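You operate a simulated robot arm through the tools that you are given. There is no shell and no other tool.

You run a simulated robot arm. Do the job below in one go: nothing can be reset, and whatever is moved stays where it is left.

Task
Put things in order on the conveyor end of the plywood bench. At the end: the grey drain cup is in the white sacks tub; the blue gear oil cartridge stands where the grey drain cup stood; the yellow snap die stands where the blue ring die stood; the green hook die stands where the blue gear oil cartridge stood; the blue ring die stands where the green hook die stood; whatever was shut is shut again. Leave all else as you found it, and nothing knocked over.

The check looks at the end state, three seconds after you hand in, the way a careful person would. Anything else that was tipped, shoved, dropped, spilled or broken makes it a failure.

Robot
A 6-joint arm with a two-finger parallel gripper, fixed in place. Base frame: the origin is at the foot of the arm, x ahead of it, y to its left, z up; the work surface is at about z = 0. Lengths are in mm, angles in degrees, forces in N, time in s.
With the tool pointing down near the work surface it reaches from about 140 to 580 mm from the base axis. Its first joint turns from -66.0 to 66.0 degrees. Payload 2.1 kg.
The TCP is the grasp point between the finger pads, 30 mm short of the fingertips. In the tool frame z runs along the fingers and y along their closing line. Largest opening 94 mm; finger width 28, thickness 10; the body of the gripper, 50 by 96 mm, starts 55 mm behind the TCP.
Orientation is told as [roll, pitch, yaw] about the base's x, y, z axes, in that order, counted from this pose: with the fingers straight down and closing along the base's y, the tool's x points along the base's -x, its y along +y and its z along -z.

Tools
- The arm moves only by the tool arm_command. Its argument "increments" is a list of rows, each a list of 3 entries, a list of its own where there are three numbers: the opening, from 0 (shut) to 1 (fully open), then the shift along the tool's x, y, z in units of 30 mm (1.0 is 30 mm), then the turn, a rotation vector about the tool's x, y, z in units of 8 degrees (1.0 is 8 degrees). In form: [[grip, [tx, ty, tz], [rx, ry, rz]], ...]. A call has 1 to 20 rows; each row shifts and turns the commanded pose from where the row before left it, along the tool's axes as they then stand. A call with a number of a shift or a turn outside -1 to 1 is refused whole. A row lasts 0.2 s, in which the tool goes at most 50 mm and 8.6 degrees; a call with a longer step from one row to the next is refused whole, and so is a gripper value outside its range. Where a pose cannot be reached the arm comes as near as it can. A force on the tool above 40 N (or 10 N above the force at the start of the call, whichever is more), or a blocked arm, ends the call early, and 0.2 s more pass. Each finger travels about 72 mm/s and halts on what it meets, pressing with about 32 N; the grip force reading is that of the motor and also rises with nothing between the fingers. The clock runs only during rows and for 0.2 s after the last one: add rows that do not move to give the fingers time. It gives the time, the measured TCP pose, the force on the tool (base axes), the opening and the grip force at its end, in the units of the frame above (readings bear some noise), with the torque about the TCP (base axes, N m) and any sound that the robot's microphone picked up.
- Cameras (640 x 400 px; columns grow to the right, rows downward): "scene" is fixed at [47.7, -357.7, 505.6]; the picture's right is [0.87, -0.50, 0.00], its down [-0.18, -0.31, -0.94] and it looks along [0.46, 0.81, -0.35] (base axes); focal length 319 px, centre (320, 200). "wrist" rides on the gripper at [76, 14, -102] in the tool frame; the picture's right is [-0.18, 0.98, 0.00], its down [-0.75, -0.14, -0.64] and it looks along [-0.63, -0.12, 0.77] (tool axes); focal length 243 px, centre (320, 200). There is no depth. A picture from a camera that has moved, and an enlarged one, comes with that camera's place and axes in the base frame and with its lens.
- grab_frame(camera): a new picture of that camera. No time passes.
- close_up(camera, box): a new picture of the part [left, top, right, bottom] of that camera's present view, enlarged. No time passes.
- sign_off(): hands the job in; it is judged then, once.

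Nothing tells you positions but the pictures and the camera data. Unless the task says otherwise, let go and move clear before handing in.

The tools are called after "Call:" as a command line: name --argument value ..., lists and objects as JSON in quotes. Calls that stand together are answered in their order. arm_command: Moves the arm, as the interface text tells. Its arguments: {"type":"object","properties":{"increments":{"type":"array","items":{"type":"array"}}},"required":["increments"]} The other tools are called the same way: grab_frame (camera) takes a picture; close_up (camera, box) takes an enlarged picture of a part of a camera's view; sign_off () hands the job in.

At the start:

```text
time_s: 0.0
eef_pos: [217.2, 241.7, 338.0]
orientation: [0.0, 0.0, 0.1]
force: [-0.5, 0.2, 0.6]
wrist_torque: [0.02, -0.04, -0.01]
width: 94.1
finger_force: 0.0
```

scene: 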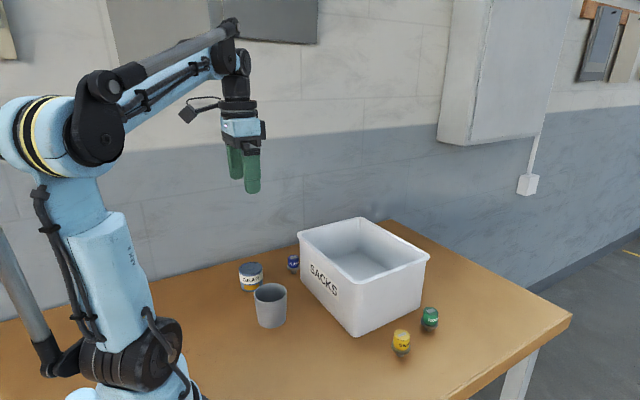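
wrist: 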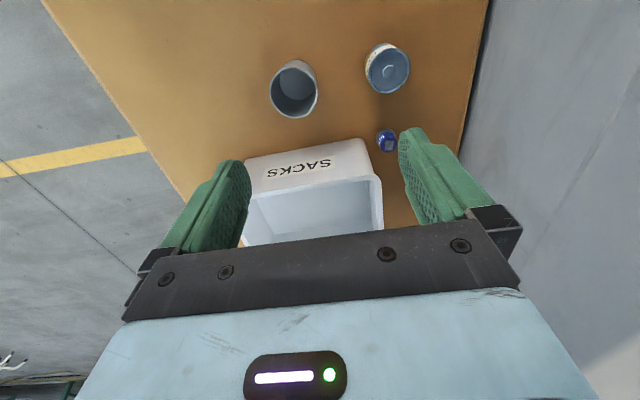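

I see the grey cup, the blue-lidded cartridge and a small blue die on the left of the white SACKS tub, with a yellow and a green die on its right. I will look closer before moving.

Call:
close_up --camera "scene" --box '[220, 230, 340, 340]'

Call:
close_up --camera "scene" --box '[370, 280, 470, 370]'

Call:
close_up --camera "scene" --box '[280, 200, 450, 350]'

Call:
close_up --camera "wrist" --box '[220, 20, 460, 250]'

```text
3.64 times, centred on (280, 285) of scene
camera zoom: at [47.7, -357.7, 505.6], right [0.87, -0.5, 0.0], down [-0.18, -0.31, -0.94], along [0.46, 0.81, -0.35], focal length 1161 px, centre (466, -109)
```

zoom: 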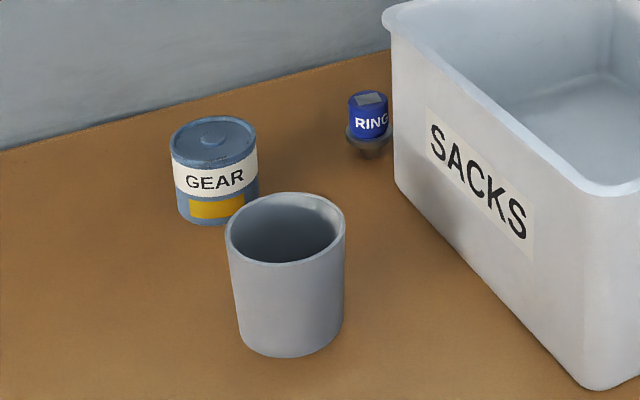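

```text
4.44 times, centred on (420, 325) of scene
camera zoom: at [47.7, -357.7, 505.6], right [0.87, -0.5, 0.0], down [-0.18, -0.31, -0.94], along [0.46, 0.81, -0.35], focal length 1420 px, centre (-124, -356)
```

zoom: 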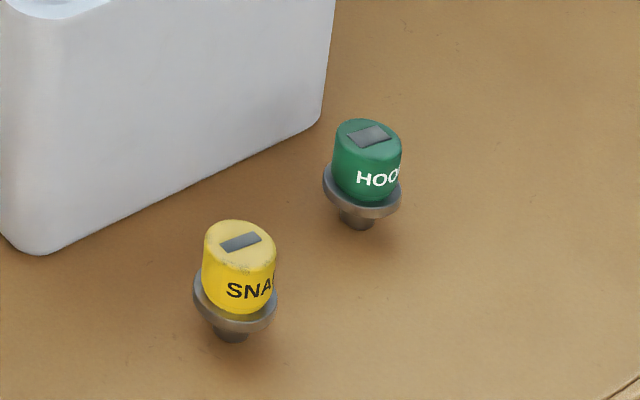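

```text
2.67 times, centred on (365, 275) of scene
camera zoom: at [47.7, -357.7, 505.6], right [0.87, -0.5, 0.0], down [-0.18, -0.31, -0.94], along [0.46, 0.81, -0.35], focal length 852 px, centre (200, 0)
```

zoom: 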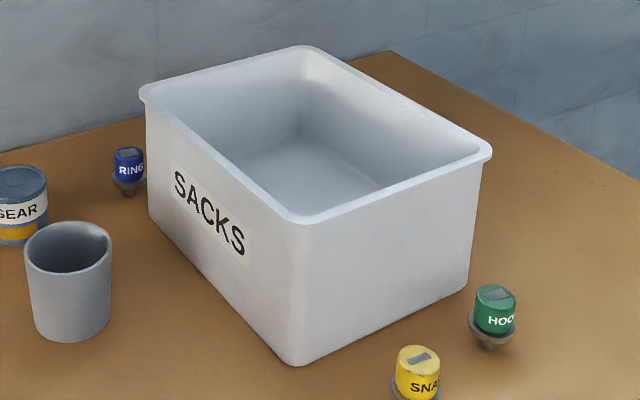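

```text
1.74 times, centred on (340, 135) of wrist
camera zoom: at [140.1, 257.5, 439.4], right [0.18, 0.98, 0.0], down [0.75, -0.14, 0.64], along [0.63, -0.12, -0.77], focal length 422 px, centre (285, 313)
```

zoom: 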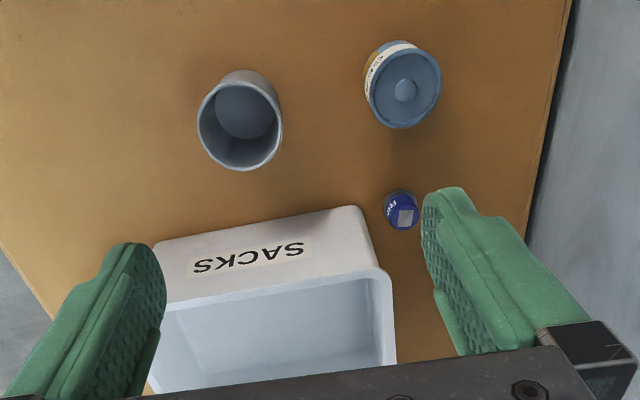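

The cup appears near (240, 199) with the cartridge near (242, 342), ring die near (365, 345), yellow near (420, -21) and green near (520, 0). The tub spans about x 365–560, y 55–312, with its rim at about z 135. I will descend partway above the cup and check its centre with the wrist camera.

Call:
arm_command --increments '[[1, [-0.122, -0.237, 0.8], [0, 0, 0]], [1, [-0.122, -0.237, 0.8], [0, 0, 0]], [1, [-0.122, -0.237, 0.8], [0, 0, 0]], [1, [-0.122, -0.237, 0.8], [0, 0, 0]], [1, [-0.122, -0.237, 0.8], [0, 0, 0]], [1, [-0.122, -0.237, 0.8], [0, 0, 0]], [1, [0, 0, 0], [0, 0, 0]]]'

Call:
grab_frame --camera "wrist"

Call:
grab_frame --camera "scene"

```text
time_s: 1.6
eef_pos: [240.4, 199.6, 193.5]
orientation: [0.0, 0.0, 0.1]
force: [-0.8, 0.5, -0.3]
wrist_torque: [0.01, -0.02, -0.04]
width: 94.2
finger_force: 0.0
```

```text
taken
camera wrist: at [163.7, 214.5, 297.1], right [0.18, 0.98, 0.0], down [0.75, -0.14, 0.64], along [0.63, -0.12, -0.77], focal length 243 px, centre (320, 200)
```

wrist: 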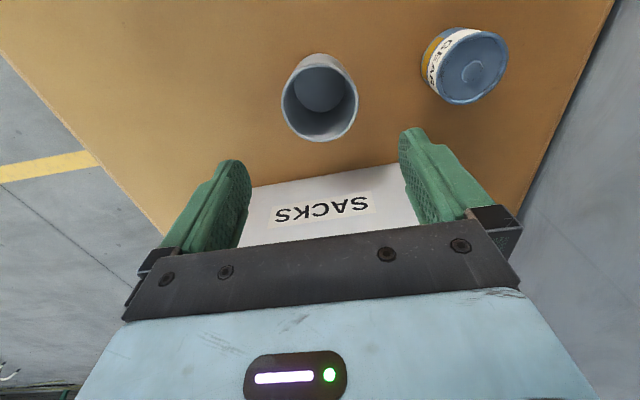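

```text
taken
```

scene: 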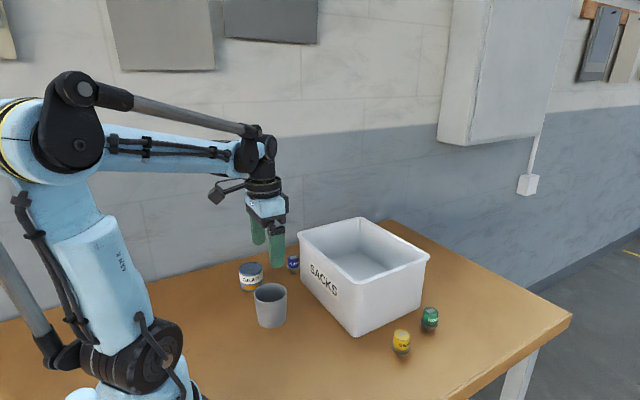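

The cup is close to under the gripper. I want a sharper look at the rim to centre properly before descending.

Call:
close_up --camera "wrist" --box '[260, 40, 380, 150]'

Call:
close_up --camera "wrist" --box '[400, 10, 530, 120]'

Call:
close_up --camera "scene" --box '[230, 210, 310, 340]'

```text
3.64 times, centred on (320, 95) of wrist
camera zoom: at [163.7, 214.5, 297.1], right [0.18, 0.98, 0.0], down [0.75, -0.14, 0.64], along [0.63, -0.12, -0.77], focal length 882 px, centre (320, 582)
```

zoom: 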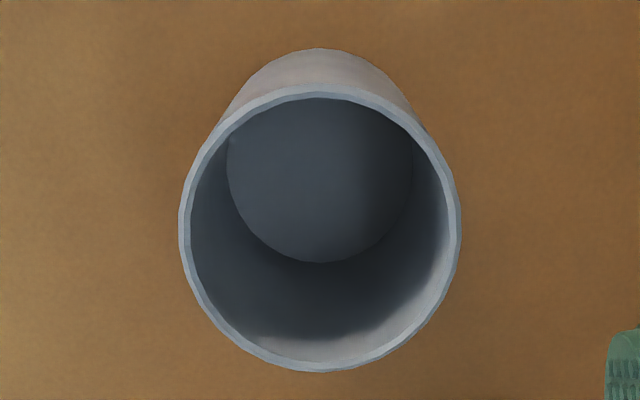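

```text
3.64 times, centred on (465, 65) of wrist
camera zoom: at [163.7, 214.5, 297.1], right [0.18, 0.98, 0.0], down [0.75, -0.14, 0.64], along [0.63, -0.12, -0.77], focal length 882 px, centre (-207, 691)
```

zoom: 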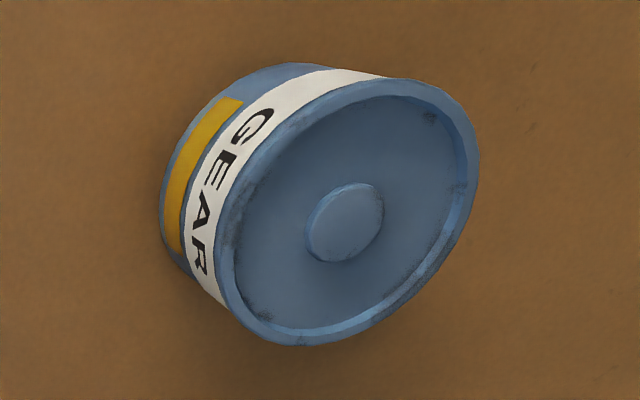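

```text
3.08 times, centred on (270, 275) of scene
camera zoom: at [47.7, -357.7, 505.6], right [0.87, -0.5, 0.0], down [-0.18, -0.31, -0.94], along [0.46, 0.81, -0.35], focal length 983 px, centre (474, -31)
```

zoom: 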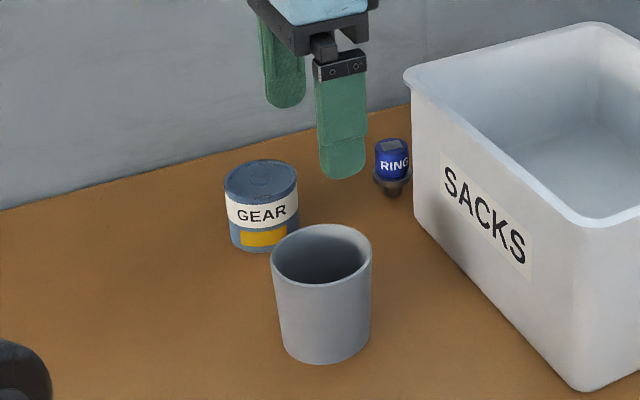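

The cup is centred at about (240, 200), rim about 70 mm across and 72 mm high, and the gripper is already above it. I descend to grasp it below the rim.

Call:
arm_command --increments '[[1, [0, 0.03, 0.75], [0, 0, 0]], [1, [0, 0, 0.75], [0, 0, 0]], [1, [0, 0, 0.75], [0, 0, 0]], [1, [0, 0, 0.75], [0, 0, 0]], [1, [0, 0, 0.75], [0, 0, 0]], [1, [0, 0, 0.75], [0, 0, 0]], [1, [0, 0, 0], [0, 0, 0]]]'

Call:
grab_frame --camera "wrist"

Call:
close_up --camera "scene" --box '[200, 180, 360, 340]'

```text
time_s: 3.2
eef_pos: [238.3, 202.4, 60.6]
orientation: [0.1, 0.1, 0.1]
force: [-0.3, 1.0, 0.3]
wrist_torque: [0.02, -0.01, 0.02]
width: 94.1
finger_force: 0.0
```

```text
taken
camera wrist: at [162.2, 215.8, 162.8], right [0.18, 0.98, 0.0], down [0.75, -0.14, 0.64], along [0.63, -0.12, -0.77], focal length 243 px, centre (320, 200)
```

wrist: 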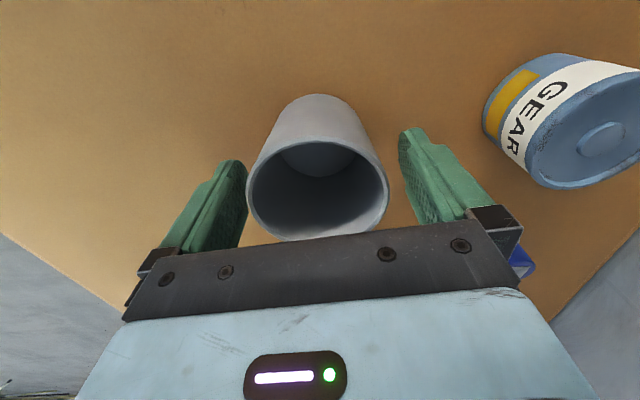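

```text
2.50 times, centred on (280, 260) of scene
camera zoom: at [47.7, -357.7, 505.6], right [0.87, -0.5, 0.0], down [-0.18, -0.31, -0.94], along [0.46, 0.81, -0.35], focal length 798 px, centre (420, 50)
```

zoom: 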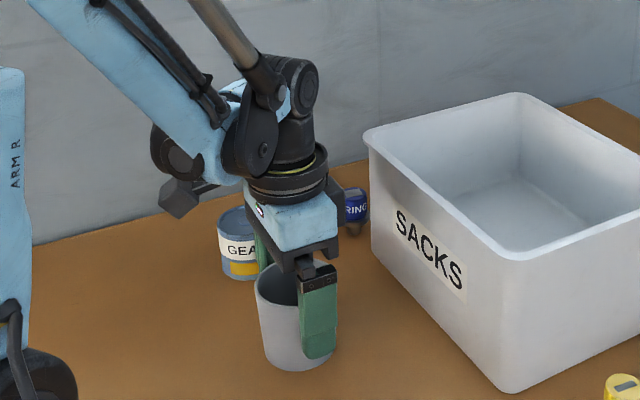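

The fingers straddle the cup without contact. I now close and check the grip.

Call:
arm_command --increments '[[0.7, [0, 0, 0], [0, 0, 0]], [0.3, [0, 0, 0], [0, 0, 0]], [0.0, [0, 0, 0], [0, 0, 0]], [0.0, [0, 0, 0], [0, 0, 0]], [0.0, [0, 0, 0], [0, 0, 0]]]'

Call:
grab_frame --camera "wrist"

```text
time_s: 4.4
eef_pos: [238.0, 201.5, 61.0]
orientation: [0.1, 0.0, 0.0]
force: [-0.3, 0.0, -0.1]
wrist_torque: [-0.03, 0.02, 0.0]
width: 70.2
finger_force: 31.5
```

```text
taken
camera wrist: at [162.3, 215.8, 163.1], right [0.18, 0.98, 0.0], down [0.75, -0.14, 0.64], along [0.63, -0.12, -0.77], focal length 243 px, centre (320, 200)
```

wrist: 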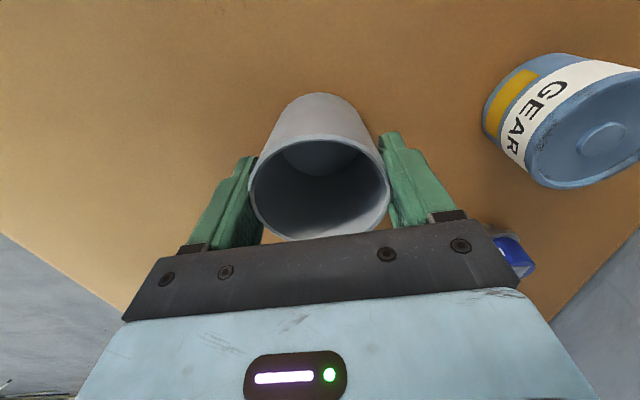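

The cup is gripped at 70 mm. I lift it well above the tub rim and check it before carrying it over the tub.

Call:
arm_command --increments '[[0, [0, 0, -0.5], [0, 0, 0]], [0, [0, 0, -0.9], [0, 0, 0]], [0, [0, 0, -0.9], [0, 0, 0]], [0, [0, 0, -0.9], [0, 0, 0]], [0, [0, 0, -0.9], [0, 0, 0]], [0, [0, 0, -0.9], [0, 0, 0]], [0, [0, 0, -0.9], [0, 0, 0]], [0, [0, 0, -0.5], [0, 0, 0]], [0, [0, 0, 0], [0, 0, 0]]]'

Call:
grab_frame --camera "scene"

Call:
grab_frame --camera "wrist"

```text
time_s: 6.4
eef_pos: [238.4, 202.6, 249.8]
orientation: [0.0, 0.0, -0.1]
force: [0.4, -0.3, 0.1]
wrist_torque: [0.0, 0.0, 0.02]
width: 70.1
finger_force: 32.2
```

```text
taken
```

scene: 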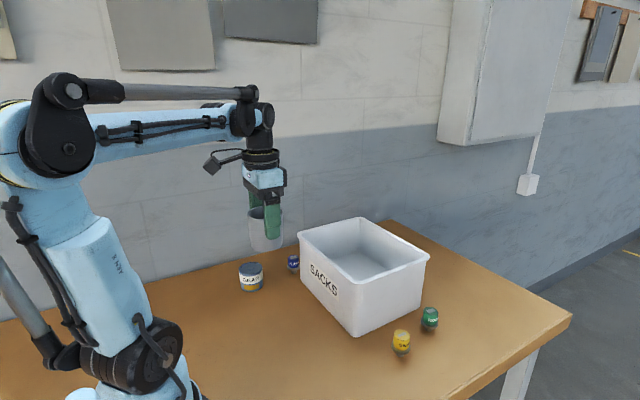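

```text
taken
camera wrist: at [162.8, 216.4, 352.2], right [0.18, 0.98, 0.0], down [0.75, -0.14, 0.64], along [0.63, -0.12, -0.77], focal length 243 px, centre (320, 200)
```

wrist: 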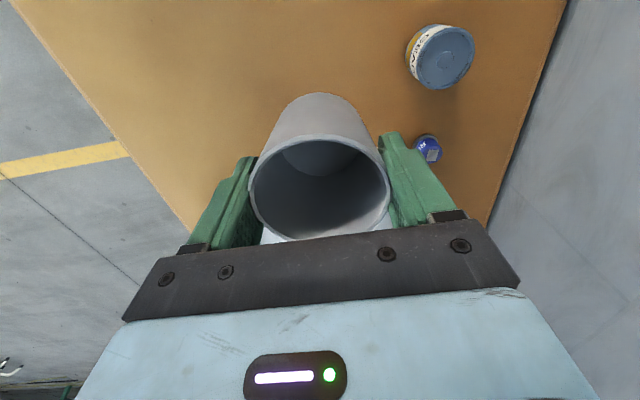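

The cup is held upright. I carry it over the tub centre near (462, 190), staying above the rim.

Call:
arm_command --increments '[[0, [-0.5, -0.02, 0], [0, 0, 0]], [0, [-0.85, -0.05, 0], [0, 0, 0]], [0, [-0.85, -0.05, 0], [0, 0, 0]], [0, [-0.85, -0.05, 0], [0, 0, 0]], [0, [-0.85, -0.05, 0], [0, 0, 0]], [0, [-0.85, -0.05, 0], [0, 0, 0]], [0, [-0.85, -0.05, 0], [0, 0, 0]], [0, [-0.85, -0.05, 0], [0, 0, 0]], [0, [-0.6, -0.03, 0], [0, 0, 0]], [0, [-0.4, 0, 0], [0, 0, 0]], [0, [0, 0, 0], [0, 0, 0]]]'

Call:
grab_frame --camera "scene"

Call:
grab_frame --camera "wrist"

```text
time_s: 8.8
eef_pos: [462.7, 189.4, 252.0]
orientation: [0.0, 0.0, 0.0]
force: [-0.6, 0.7, -1.1]
wrist_torque: [0.02, 0.01, -0.02]
width: 69.9
finger_force: 32.1
```

```text
taken
```

scene: 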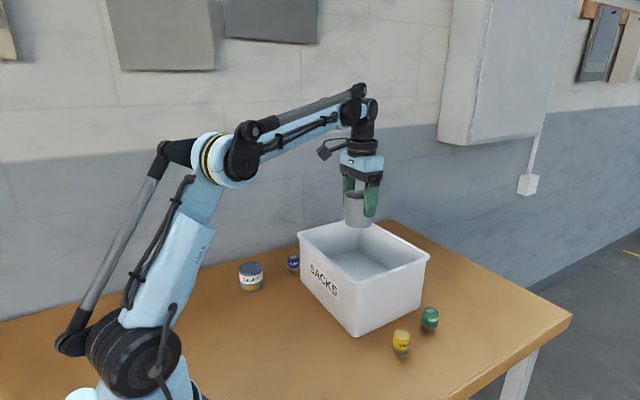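

```text
taken
camera wrist: at [386.0, 204.4, 353.8], right [0.18, 0.98, 0.0], down [0.75, -0.14, 0.64], along [0.63, -0.12, -0.77], focal length 243 px, centre (320, 200)
```

wrist: 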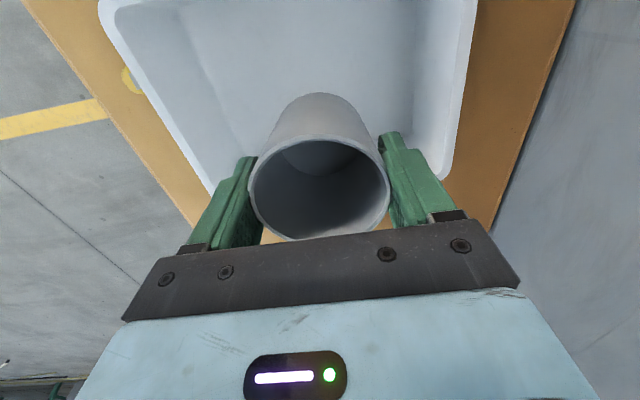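

The cup is over the middle of the tub with clear margins all around. I lower it most of the way, then creep to contact.

Call:
arm_command --increments '[[0, [0, 0, 0.5], [0, 0, 0]], [0, [0, 0, 0.8], [0, 0, 0]], [0, [0, 0, 0.8], [0, 0, 0]], [0, [0, 0, 0.8], [0, 0, 0]], [0, [0, 0, 0.8], [0, 0, 0]], [0, [0, 0, 0.8], [0, 0, 0]], [0, [0, 0, 0.8], [0, 0, 0]], [0, [0, 0, 0.5], [0, 0, 0]], [0, [0, 0, 0], [0, 0, 0]]]'

Call:
grab_frame --camera "scene"

Call:
grab_frame --camera "wrist"

```text
time_s: 10.6
eef_pos: [462.4, 188.8, 86.1]
orientation: [-0.1, 0.0, 0.0]
force: [0.4, -0.1, 16.2]
wrist_torque: [0.04, -0.05, -0.02]
width: 69.6
finger_force: 32.1
stopped in row 8: the force on the tool passed its limit at 78 N (the readings are from after the stop); the commanded pose is now the measured one
```

```text
taken
```

scene: 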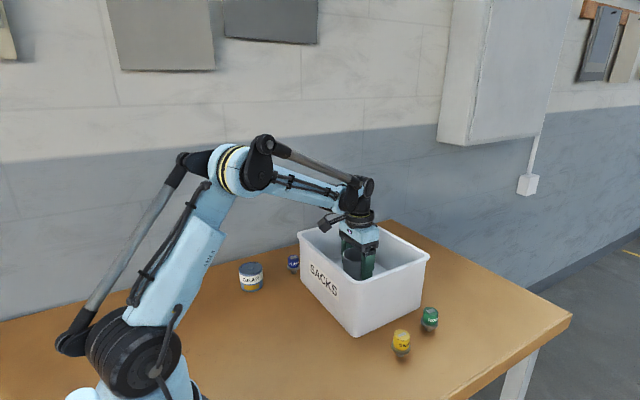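

```text
taken
camera wrist: at [387.2, 203.4, 188.1], right [0.18, 0.98, 0.0], down [0.75, -0.14, 0.64], along [0.63, -0.12, -0.77], focal length 243 px, centre (320, 200)
```

wrist: 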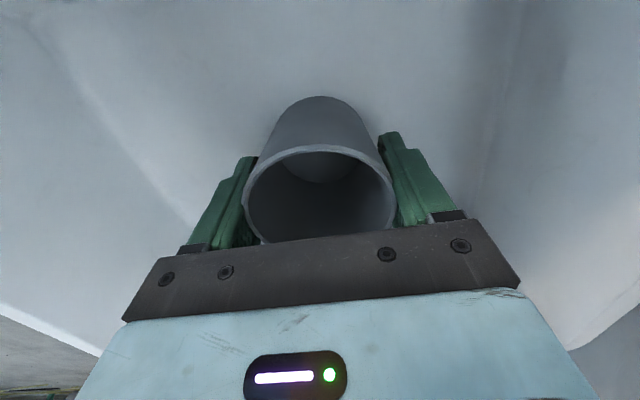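

The cup met the tub floor earlier than I expected, since the floor is raised to about z 38, and it slid up a little in the grip. I check it and relieve the pressure before releasing.

Call:
close_up --camera "scene" --box '[280, 190, 450, 350]'

Call:
arm_command --increments '[[0, [0, 0, -0.03], [0, 0, 0]], [0, [0, 0, 0], [0, 0, 0]]]'

```text
2.50 times, centred on (365, 270) of scene
camera zoom: at [47.6, -357.7, 505.6], right [0.87, -0.5, 0.0], down [-0.17, -0.31, -0.94], along [0.46, 0.81, -0.35], focal length 798 px, centre (208, 25)
```

zoom: 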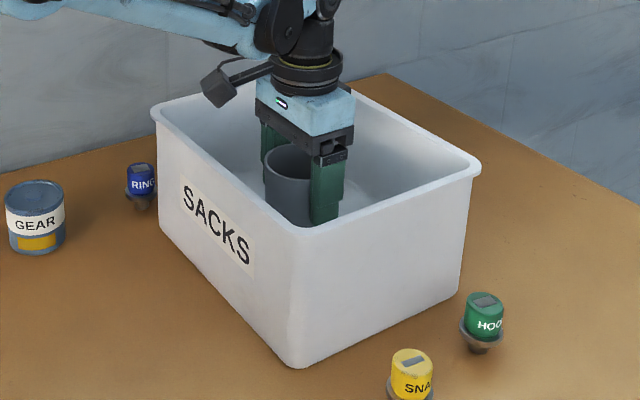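

```text
time_s: 11.2
eef_pos: [463.2, 188.9, 85.7]
orientation: [0.0, 0.0, 0.0]
force: [-0.8, -0.5, -0.3]
wrist_torque: [0.0, -0.01, -0.01]
width: 69.4
finger_force: 32.6
```

The cup rests on the tub floor with no residual force. I open slowly and rise straight up.

Call:
arm_command --increments '[[0.85, [0, 0, 0], [0, 0, 0]], [1, [0, 0, 0], [0, 0, 0]], [1, [0, 0, 0], [0, 0, 0]], [1, [0, 0, -0.3], [0, 0, 0]], [1, [0, 0, -0.7], [0, 0, 0]], [1, [0, 0, -1], [0, 0, 0]], [1, [0, 0, -1], [0, 0, 0]], [1, [0, 0, -1], [0, 0, 0]], [1, [0, 0, -1], [0, 0, 0]], [1, [0, 0, -0.7], [0, 0, 0]], [1, [0, 0, 0], [0, 0, 0]]]'

Call:
grab_frame --camera "scene"

Call:
grab_frame --camera "wrist"

```text
time_s: 13.6
eef_pos: [462.3, 186.6, 254.3]
orientation: [0.0, 0.0, -0.1]
force: [-0.6, 0.2, -0.1]
wrist_torque: [-0.02, 0.0, 0.03]
width: 94.1
finger_force: 0.1
```

```text
taken
```

scene: 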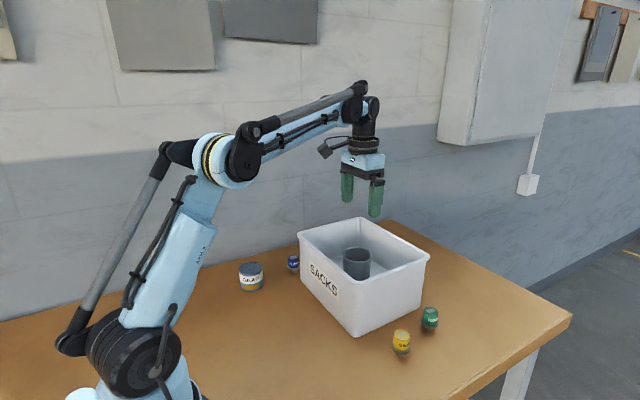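

```text
taken
camera wrist: at [387.4, 202.2, 358.2], right [0.19, 0.98, 0.0], down [0.75, -0.14, 0.64], along [0.63, -0.12, -0.77], focal length 243 px, centre (320, 200)
```

wrist: 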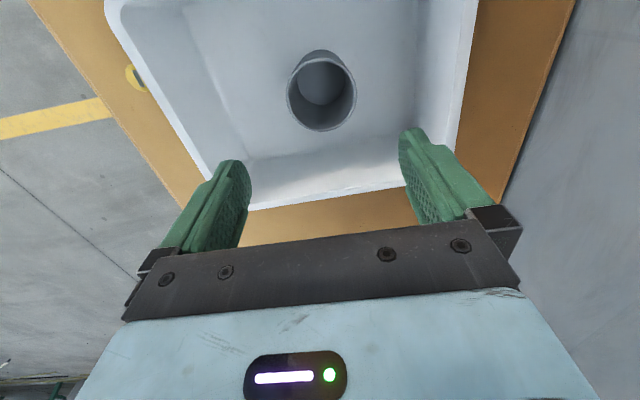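

The cup stands upright in the tub. Next is the cartridge near (240, 343); I move above it at height.

Call:
arm_command --increments '[[1, [0.5, 0.35, 0], [0, 0, 0]], [1, [0.75, 0.53, 0], [0, 0, 0]], [1, [0.8, 0.55, 0], [0, 0, 0]], [1, [0.8, 0.55, 0], [0, 0, 0]], [1, [0.8, 0.55, 0], [0, 0, 0]], [1, [0.8, 0.55, 0], [0, 0, 0]], [1, [0.8, 0.55, 0], [0, 0, 0]], [1, [0.8, 0.55, 0], [0, 0, 0]], [1, [0.8, 0.55, 0], [0, 0, 0]], [1, [0.567, 0.453, 0], [0, 0, 0]], [1, [0, 0, 0.9], [0, 0, 0]], [1, [0, 0, 0.9], [0, 0, 0]], [1, [0, 0, 0.9], [0, 0, 0]], [1, [0, 0, 0], [0, 0, 0]]]'

Call:
grab_frame --camera "wrist"

Call:
close_up --camera "wrist" --box '[260, 40, 380, 150]'

Call:
grab_frame --camera "scene"

```text
time_s: 16.6
eef_pos: [240.7, 342.8, 175.2]
orientation: [0.0, 0.0, 0.0]
force: [-0.4, -0.5, 0.1]
wrist_torque: [-0.02, 0.02, 0.02]
width: 94.1
finger_force: 0.1
```

```text
taken
camera wrist: at [165.4, 357.9, 278.1], right [0.18, 0.98, 0.0], down [0.75, -0.14, 0.64], along [0.63, -0.12, -0.77], focal length 243 px, centre (320, 200)
```

wrist: 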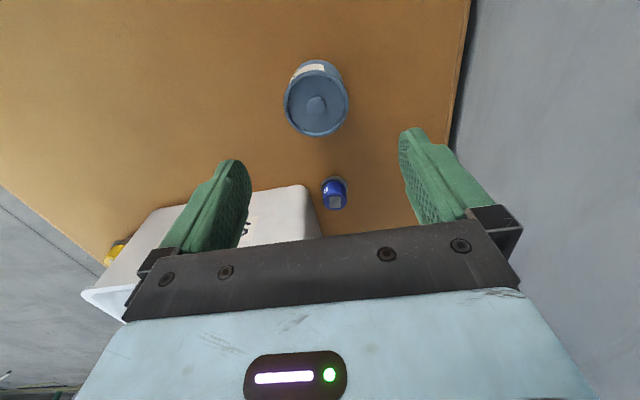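

```text
3.64 times, centred on (320, 95) of wrist
camera zoom: at [165.4, 357.9, 278.1], right [0.18, 0.98, 0.0], down [0.75, -0.14, 0.64], along [0.63, -0.12, -0.77], focal length 882 px, centre (320, 582)
```

zoom: 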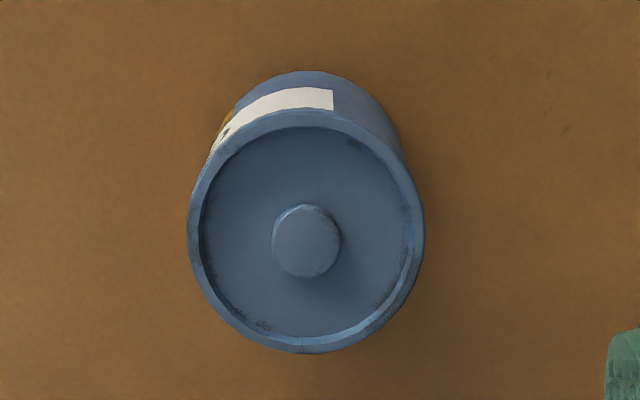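

```text
taken
```

scene: 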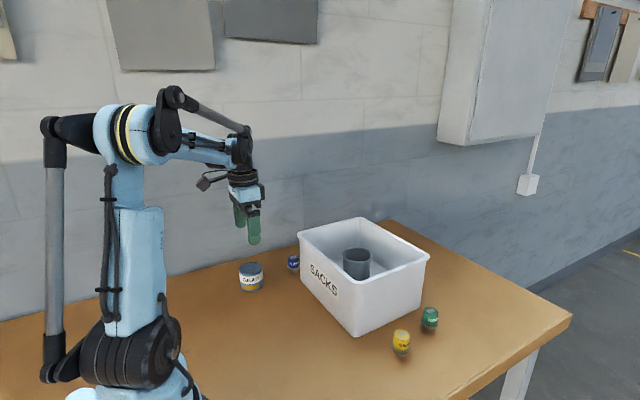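

The cartridge centre is about 4 mm to −y of the tool, near (242, 339.5), roughly 61 mm across and 48 mm tall. I correct and descend to grasp it mid-height.

Call:
arm_command --increments '[[1, [-0.02, -0.123, 0.5], [0, 0, 0]], [1, [0, 0, 0.7], [0, 0, 0]], [1, [0, 0, 0.7], [0, 0, 0]], [1, [0, 0, 0.7], [0, 0, 0]], [1, [0, 0, 0.7], [0, 0, 0]], [1, [0, 0, 0.6], [0, 0, 0]], [1, [0, 0, 0.4], [0, 0, 0]], [1, [0, 0, 0.2], [0, 0, 0]], [1, [0, 0, 0], [0, 0, 0]]]'

Call:
grab_frame --camera "wrist"

Call:
close_up --camera "scene" --box '[190, 180, 350, 320]'

```text
time_s: 18.6
eef_pos: [239.3, 340.2, 40.6]
orientation: [0.0, 0.1, 0.0]
force: [-0.3, 0.1, 0.1]
wrist_torque: [-0.02, 0.0, -0.01]
width: 94.0
finger_force: 0.0
```

```text
taken
camera wrist: at [164.0, 354.9, 142.4], right [0.18, 0.98, 0.0], down [0.75, -0.14, 0.64], along [0.63, -0.12, -0.77], focal length 243 px, centre (320, 200)
```

wrist: 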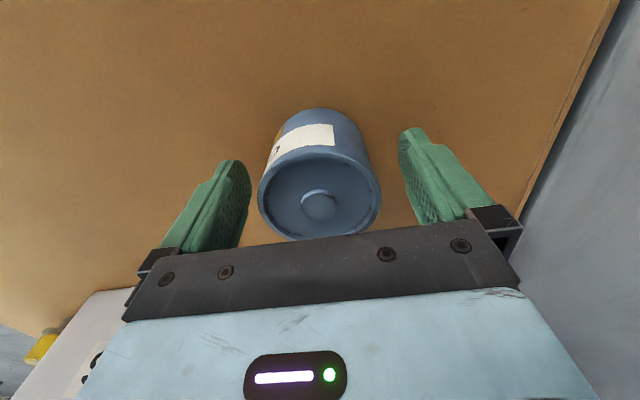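

```text
2.86 times, centred on (270, 250) of scene
camera zoom: at [47.7, -357.7, 505.6], right [0.87, -0.5, 0.0], down [-0.18, -0.31, -0.94], along [0.46, 0.81, -0.35], focal length 912 px, centre (463, 57)
```

zoom: 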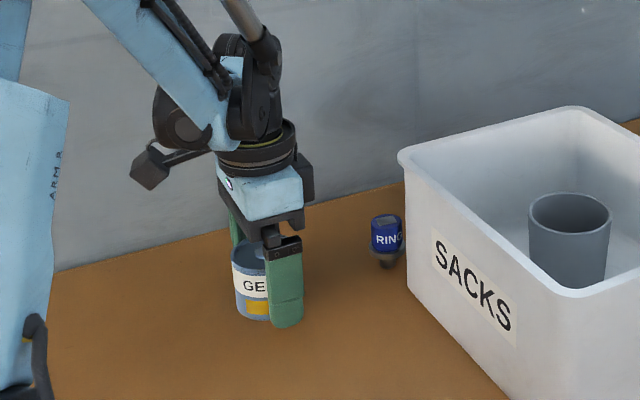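

The cartridge is centred between the fingers. I close and check.

Call:
arm_command --increments '[[0.7, [0, 0, 0], [0, 0, 0]], [0.4, [0, 0, 0], [0, 0, 0]], [0.0, [0, 0, 0], [0, 0, 0]], [0.0, [0, 0, 0], [0, 0, 0]], [0.0, [0, 0, 0], [0, 0, 0]]]'

Call:
grab_frame --camera "wrist"

```text
time_s: 19.8
eef_pos: [240.2, 339.3, 41.2]
orientation: [0.0, 0.0, 0.0]
force: [-0.2, 0.1, 0.2]
wrist_torque: [0.01, 0.02, 0.0]
width: 59.5
finger_force: 32.3
```

```text
taken
camera wrist: at [164.1, 354.9, 142.6], right [0.18, 0.98, 0.0], down [0.75, -0.14, 0.64], along [0.63, -0.12, -0.77], focal length 243 px, centre (320, 200)
```

wrist: 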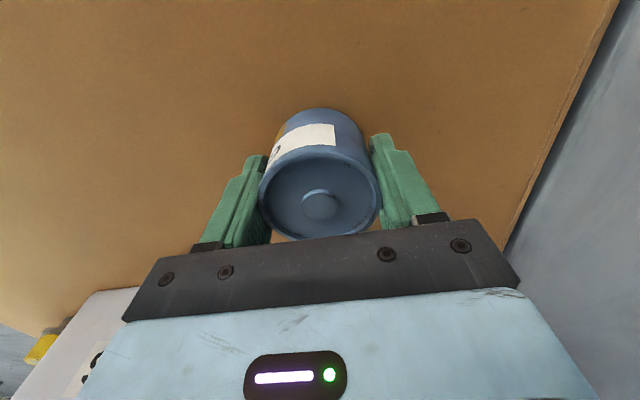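

The cartridge is gripped at 59.5 mm, standing at about (240.5, 340). I lift it 60 mm and carry it in −y to the cup's old spot near (239.5, 201.5).

Call:
arm_command --increments '[[0, [0, 0, -0.4], [0, 0, 0]], [0, [0, 0, -0.8], [0, 0, 0]], [0, [0, 0, -0.8], [0, 0, 0]], [0, [0.05, -0.5, 0], [0, 0, 0]], [0, [0, -0.8, 0], [0, 0, 0]], [0, [0, -0.9, 0], [0, 0, 0]], [0, [0, -0.9, 0], [0, 0, 0]], [0, [0, -0.8, 0], [0, 0, 0]], [0, [0, -0.72, 0], [0, 0, 0]], [0, [0, 0, 0], [0, 0, 0]], [0, [0, 0, 0], [0, 0, 0]]]'

Call:
grab_frame --camera "wrist"

Call:
close_up --camera "scene" --box '[190, 180, 350, 340]'

```text
time_s: 22.2
eef_pos: [239.4, 205.5, 102.1]
orientation: [0.0, 0.1, 0.0]
force: [-0.8, 0.5, -0.3]
wrist_torque: [0.0, 0.01, 0.01]
width: 59.6
finger_force: 31.7
```

```text
taken
camera wrist: at [163.8, 219.9, 204.7], right [0.18, 0.98, 0.0], down [0.75, -0.14, 0.64], along [0.63, -0.12, -0.77], focal length 243 px, centre (320, 200)
```

wrist: 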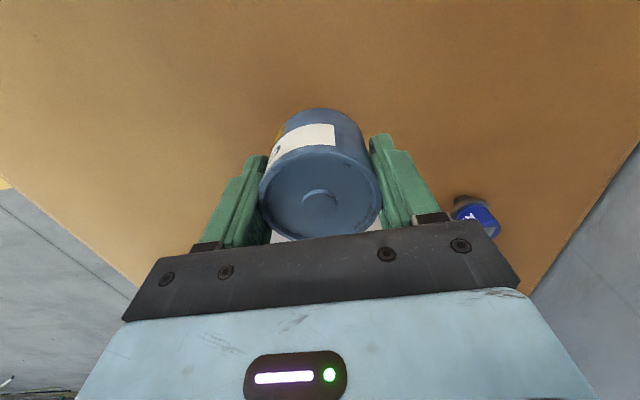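

```text
2.50 times, centred on (270, 260) of scene
camera zoom: at [47.7, -357.7, 505.6], right [0.87, -0.5, 0.0], down [-0.18, -0.31, -0.94], along [0.46, 0.81, -0.35], focal length 798 px, centre (445, 50)
```

zoom: 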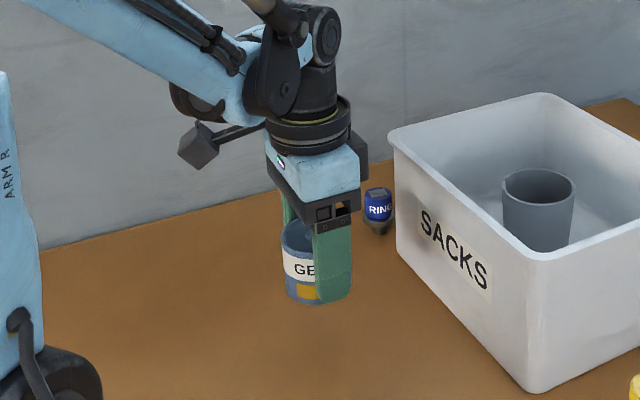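

The tool reads y≈205.5 where I aimed for about 201.5, so I wait a moment and read again before correcting.

Call:
arm_command --increments '[[0, [0, 0, 0], [0, 0, 0]], [0, [0, 0, 0], [0, 0, 0]]]'

Call:
close_up --camera "wrist" --box '[430, 180, 530, 250]'

```text
time_s: 22.8
eef_pos: [240.7, 206.4, 101.9]
orientation: [0.1, 0.0, 0.0]
force: [0.1, -0.1, -1.2]
wrist_torque: [-0.03, 0.04, -0.01]
width: 59.8
finger_force: 31.6
```

```text
5.71 times, centred on (480, 215) of wrist
camera zoom: at [163.8, 220.1, 204.7], right [0.18, 0.98, 0.0], down [0.75, -0.14, 0.64], along [0.63, -0.12, -0.77], focal length 1386 px, centre (-594, 114)
```

zoom: 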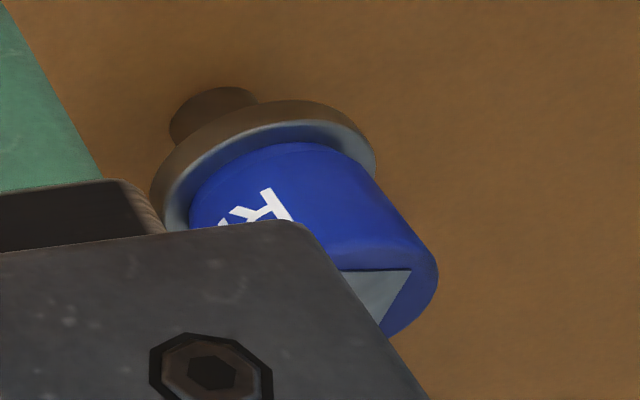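

The steady position really is about 4.7 mm short in y, so I correct using the camera readout, which was steadiest when I gripped the cup. Then I check again before lowering.

Call:
arm_command --increments '[[0, [0.05, -0.157, 0], [0, 0, 0]], [0, [0, 0, 0.5], [0, 0, 0]], [0, [0, 0, 0.5], [0, 0, 0]], [0, [0, 0, 0], [0, 0, 0]], [0, [0, 0, 0], [0, 0, 0]]]'

Call:
close_up --camera "wrist" --box '[240, 90, 400, 250]'

Call:
close_up --camera "scene" --box '[220, 230, 340, 340]'

```text
time_s: 24.0
eef_pos: [237.4, 197.4, 71.5]
orientation: [-0.1, 0.1, 0.0]
force: [-0.3, 0.9, -1.5]
wrist_torque: [0.01, 0.0, 0.01]
width: 59.7
finger_force: 32.1
```

```text
2.50 times, centred on (320, 170) of wrist
camera zoom: at [162.0, 212.5, 173.8], right [0.18, 0.98, 0.0], down [0.75, -0.14, 0.64], along [0.63, -0.12, -0.77], focal length 606 px, centre (320, 275)
```

zoom: 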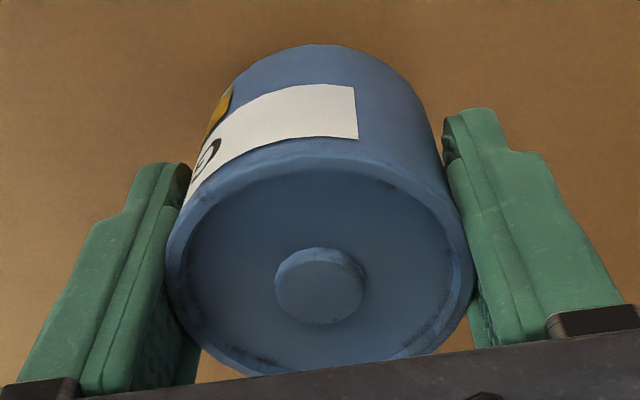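

```text
3.64 times, centred on (280, 285) of scene
camera zoom: at [47.7, -357.7, 505.6], right [0.87, -0.5, 0.0], down [-0.18, -0.31, -0.94], along [0.46, 0.81, -0.35], focal length 1161 px, centre (466, -109)
```

zoom: 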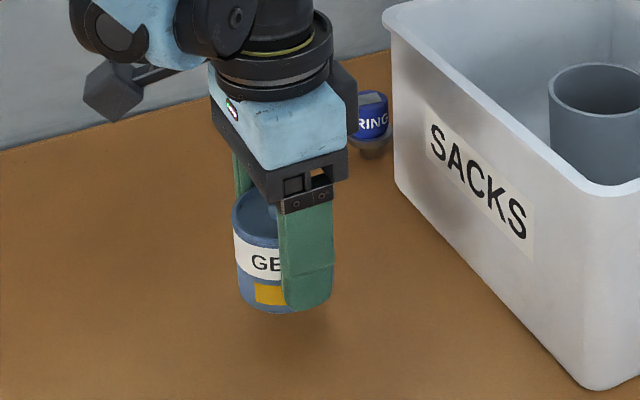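

The last correction overshot, with the camera at y=212.5 against my target of 215.4, so there is some stiction in the arm. I nudge back and re-read while still in the air.

Call:
arm_command --increments '[[0, [0, 0.1, 0], [0, 0, 0]], [0, [0, 0, 0], [0, 0, 0]], [0, [0, 0, 0], [0, 0, 0]]]'

Call:
close_up --camera "wrist" --box '[240, 90, 400, 250]'

```text
time_s: 24.8
eef_pos: [239.4, 201.0, 70.9]
orientation: [0.0, 0.0, 0.0]
force: [0.4, 0.1, -1.7]
wrist_torque: [-0.02, -0.04, 0.01]
width: 59.7
finger_force: 31.9
```

```text
2.50 times, centred on (320, 170) of wrist
camera zoom: at [162.5, 216.0, 173.7], right [0.18, 0.98, 0.0], down [0.75, -0.14, 0.64], along [0.63, -0.12, -0.77], focal length 606 px, centre (320, 275)
```

zoom: 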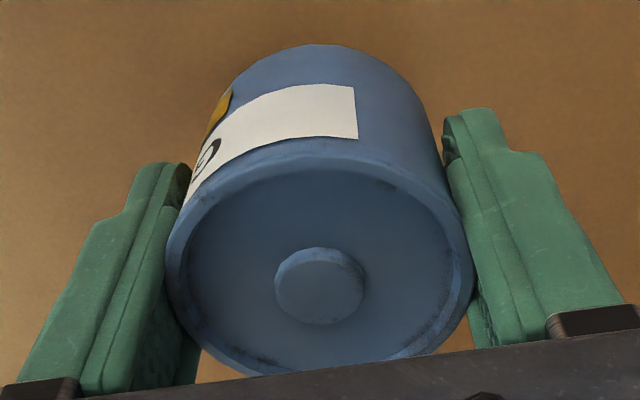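

The position now matches the cup's old spot within a millimetre. I lower about 31 mm in small steps.

Call:
arm_command --increments '[[0, [0, 0, 0.3], [0, 0, 0]], [0, [0, 0, 0.3], [0, 0, 0]], [0, [0, 0, 0.25], [0, 0, 0]], [0, [0, 0, 0.13], [0, 0, 0]], [0, [0, 0, 0], [0, 0, 0]], [0, [0, 0, 0], [0, 0, 0]]]'

Call:
close_up --camera "wrist" --box '[240, 90, 400, 250]'

Call:
close_up --camera "scene" --box '[220, 230, 340, 340]'

```text
time_s: 26.2
eef_pos: [238.3, 200.6, 40.6]
orientation: [0.0, 0.0, 0.1]
force: [0.2, 0.0, -1.9]
wrist_torque: [-0.03, 0.0, 0.01]
width: 59.6
finger_force: 31.7
```

```text
2.50 times, centred on (320, 170) of wrist
camera zoom: at [162.1, 215.3, 143.6], right [0.18, 0.98, 0.0], down [0.75, -0.14, 0.64], along [0.63, -0.12, -0.77], focal length 606 px, centre (320, 275)
```

zoom: 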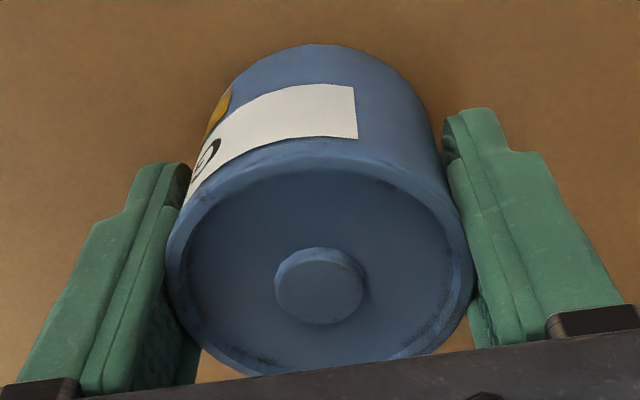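

```text
3.64 times, centred on (280, 285) of scene
camera zoom: at [47.7, -357.7, 505.6], right [0.87, -0.5, 0.0], down [-0.18, -0.31, -0.94], along [0.46, 0.81, -0.35], focal length 1161 px, centre (466, -109)
```

zoom: 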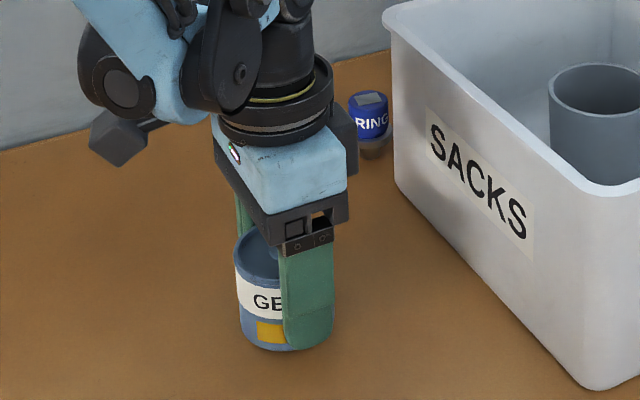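

About 1 mm remains to the table, and the force still shows the object's weight. I lower that last bit.

Call:
arm_command --increments '[[0, [0, 0, 0.035], [0, 0, 0]], [0, [0, 0, 0], [0, 0, 0]], [0, [0, 0, 0], [0, 0, 0]]]'

Call:
close_up --camera "wrist" --box '[240, 90, 400, 250]'

```text
time_s: 27.0
eef_pos: [239.1, 200.6, 40.1]
orientation: [-0.1, 0.1, 0.0]
force: [-0.5, 1.0, 5.0]
wrist_torque: [0.08, -0.04, -0.03]
width: 59.5
finger_force: 32.3
```

```text
2.50 times, centred on (320, 170) of wrist
camera zoom: at [162.5, 215.1, 142.5], right [0.18, 0.98, 0.0], down [0.75, -0.14, 0.64], along [0.63, -0.12, -0.77], focal length 606 px, centre (320, 275)
```

zoom: 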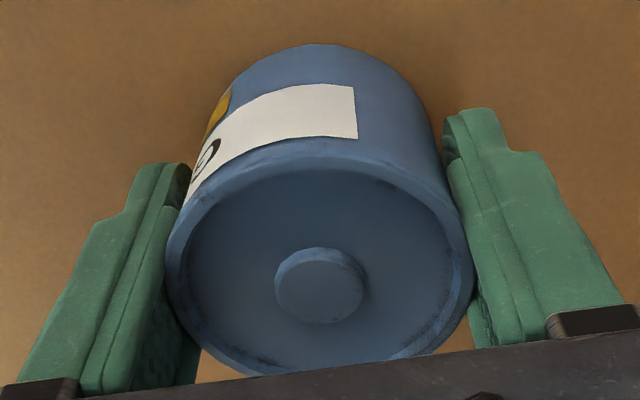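

The cartridge now touches the table with a light 5 N. I open and rise straight up.

Call:
arm_command --increments '[[0.75, [0, 0, 0], [0, 0, 0]], [1, [0, 0, 0], [0, 0, 0]], [1, [0, 0, 0], [0, 0, 0]], [1, [0, 0, -0.3], [0, 0, 0]], [1, [0, 0, -0.7], [0, 0, 0]], [1, [0, 0, -1], [0, 0, 0]], [1, [0, 0, -1], [0, 0, 0]], [1, [0, 0, -1], [0, 0, 0]], [1, [0, 0, -1], [0, 0, 0]], [1, [0, 0, -1], [0, 0, 0]], [1, [0, 0, 0], [0, 0, 0]]]'

Call:
grab_frame --camera "wrist"

Call:
grab_frame --camera "scene"

Call:
close_up --camera "scene" --box '[220, 230, 340, 340]'

```text
time_s: 29.4
eef_pos: [238.0, 201.1, 223.1]
orientation: [0.0, 0.0, 0.0]
force: [0.5, -0.7, -0.3]
wrist_torque: [0.0, 0.0, -0.03]
width: 94.0
finger_force: 0.1
```

```text
taken
camera wrist: at [162.4, 215.8, 325.3], right [0.18, 0.98, 0.0], down [0.75, -0.14, 0.64], along [0.63, -0.12, -0.77], focal length 243 px, centre (320, 200)
```

wrist: 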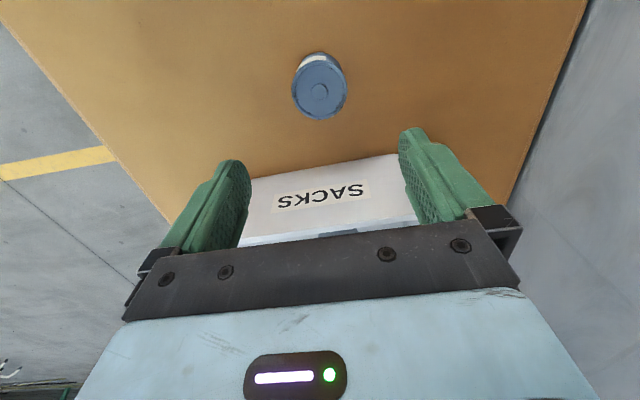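

```text
taken
```

scene: 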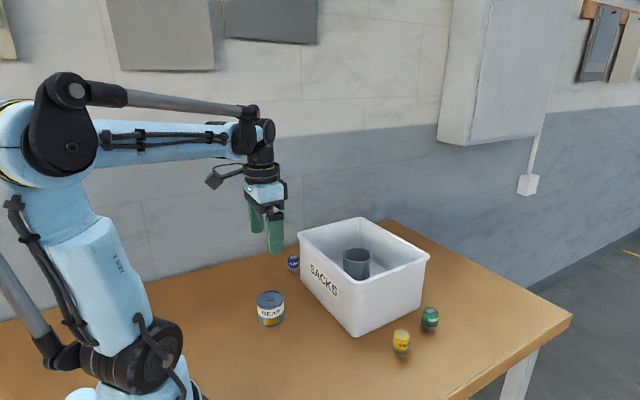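

```text
3.64 times, centred on (280, 285) of scene
camera zoom: at [47.7, -357.7, 505.6], right [0.87, -0.5, 0.0], down [-0.18, -0.31, -0.94], along [0.46, 0.81, -0.35], focal length 1161 px, centre (466, -109)
```

zoom: 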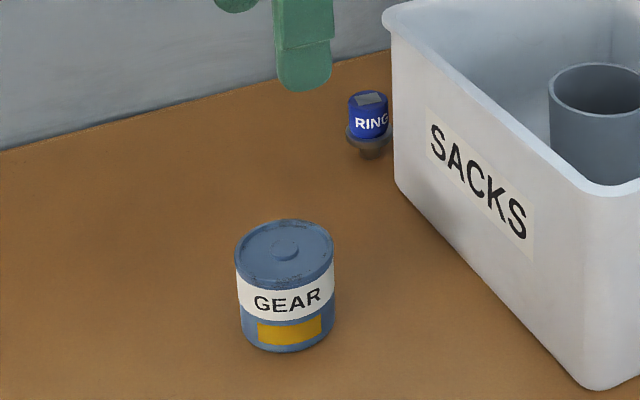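

The cartridge stands upright on the cup's old spot. Next I move over to the green hook die near (520, 0), staying above the tub rim.

Call:
arm_command --increments '[[1, [-0.5, -0.36, -0.2], [0, 0, 0]], [1, [-0.8, -0.57, 0], [0, 0, 0]], [1, [-0.8, -0.57, 0], [0, 0, 0]], [1, [-0.8, -0.57, 0], [0, 0, 0]], [1, [-0.8, -0.57, 0], [0, 0, 0]], [1, [-0.8, -0.57, 0], [0, 0, 0]], [1, [-0.8, -0.57, 0], [0, 0, 0]], [1, [-0.8, -0.57, 0], [0, 0, 0]], [1, [-0.8, -0.57, 0], [0, 0, 0]], [1, [-0.8, -0.57, 0], [0, 0, 0]], [1, [-0.8, -0.57, 0], [0, 0, 0]], [1, [-0.7, -0.5, 0], [0, 0, 0]], [1, [-0.2, -0.14, 0], [0, 0, 0]], [1, [0, 0, 0], [0, 0, 0]], [1, [0, 0, 0], [0, 0, 0]]]'

Call:
grab_frame --camera "wrist"

Call:
close_up --camera "wrist" --box '[240, 0, 400, 130]'

Call:
grab_frame --camera "scene"

```text
time_s: 32.6
eef_pos: [519.6, -0.2, 227.1]
orientation: [0.0, 0.0, -0.1]
force: [0.0, -0.6, -0.3]
wrist_torque: [-0.02, 0.01, -0.03]
width: 94.2
finger_force: 0.1
```

```text
taken
camera wrist: at [443.6, 13.9, 329.5], right [0.18, 0.98, 0.0], down [0.75, -0.14, 0.64], along [0.63, -0.12, -0.77], focal length 243 px, centre (320, 200)
```

wrist: 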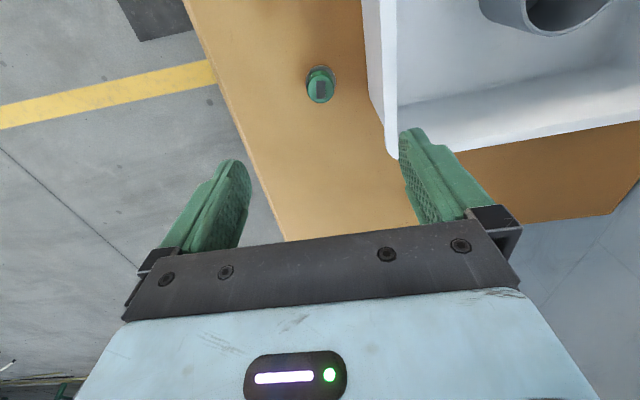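

```text
3.08 times, centred on (320, 65) of wrist
camera zoom: at [443.6, 13.9, 329.5], right [0.18, 0.98, 0.0], down [0.75, -0.14, 0.64], along [0.63, -0.12, -0.77], focal length 746 px, centre (320, 615)
```

zoom: 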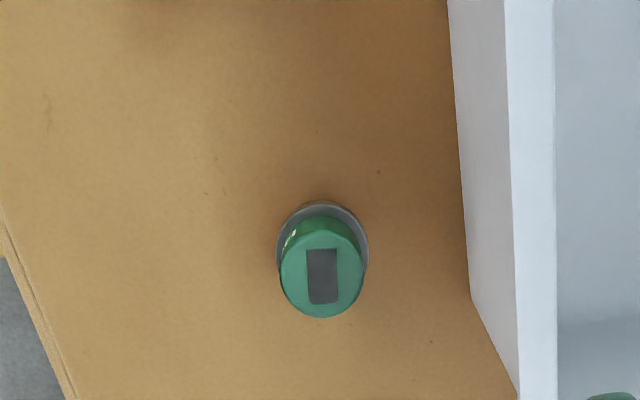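

```text
taken
```

scene: 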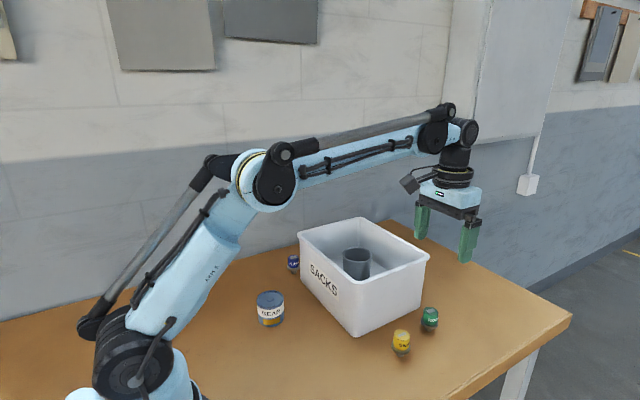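

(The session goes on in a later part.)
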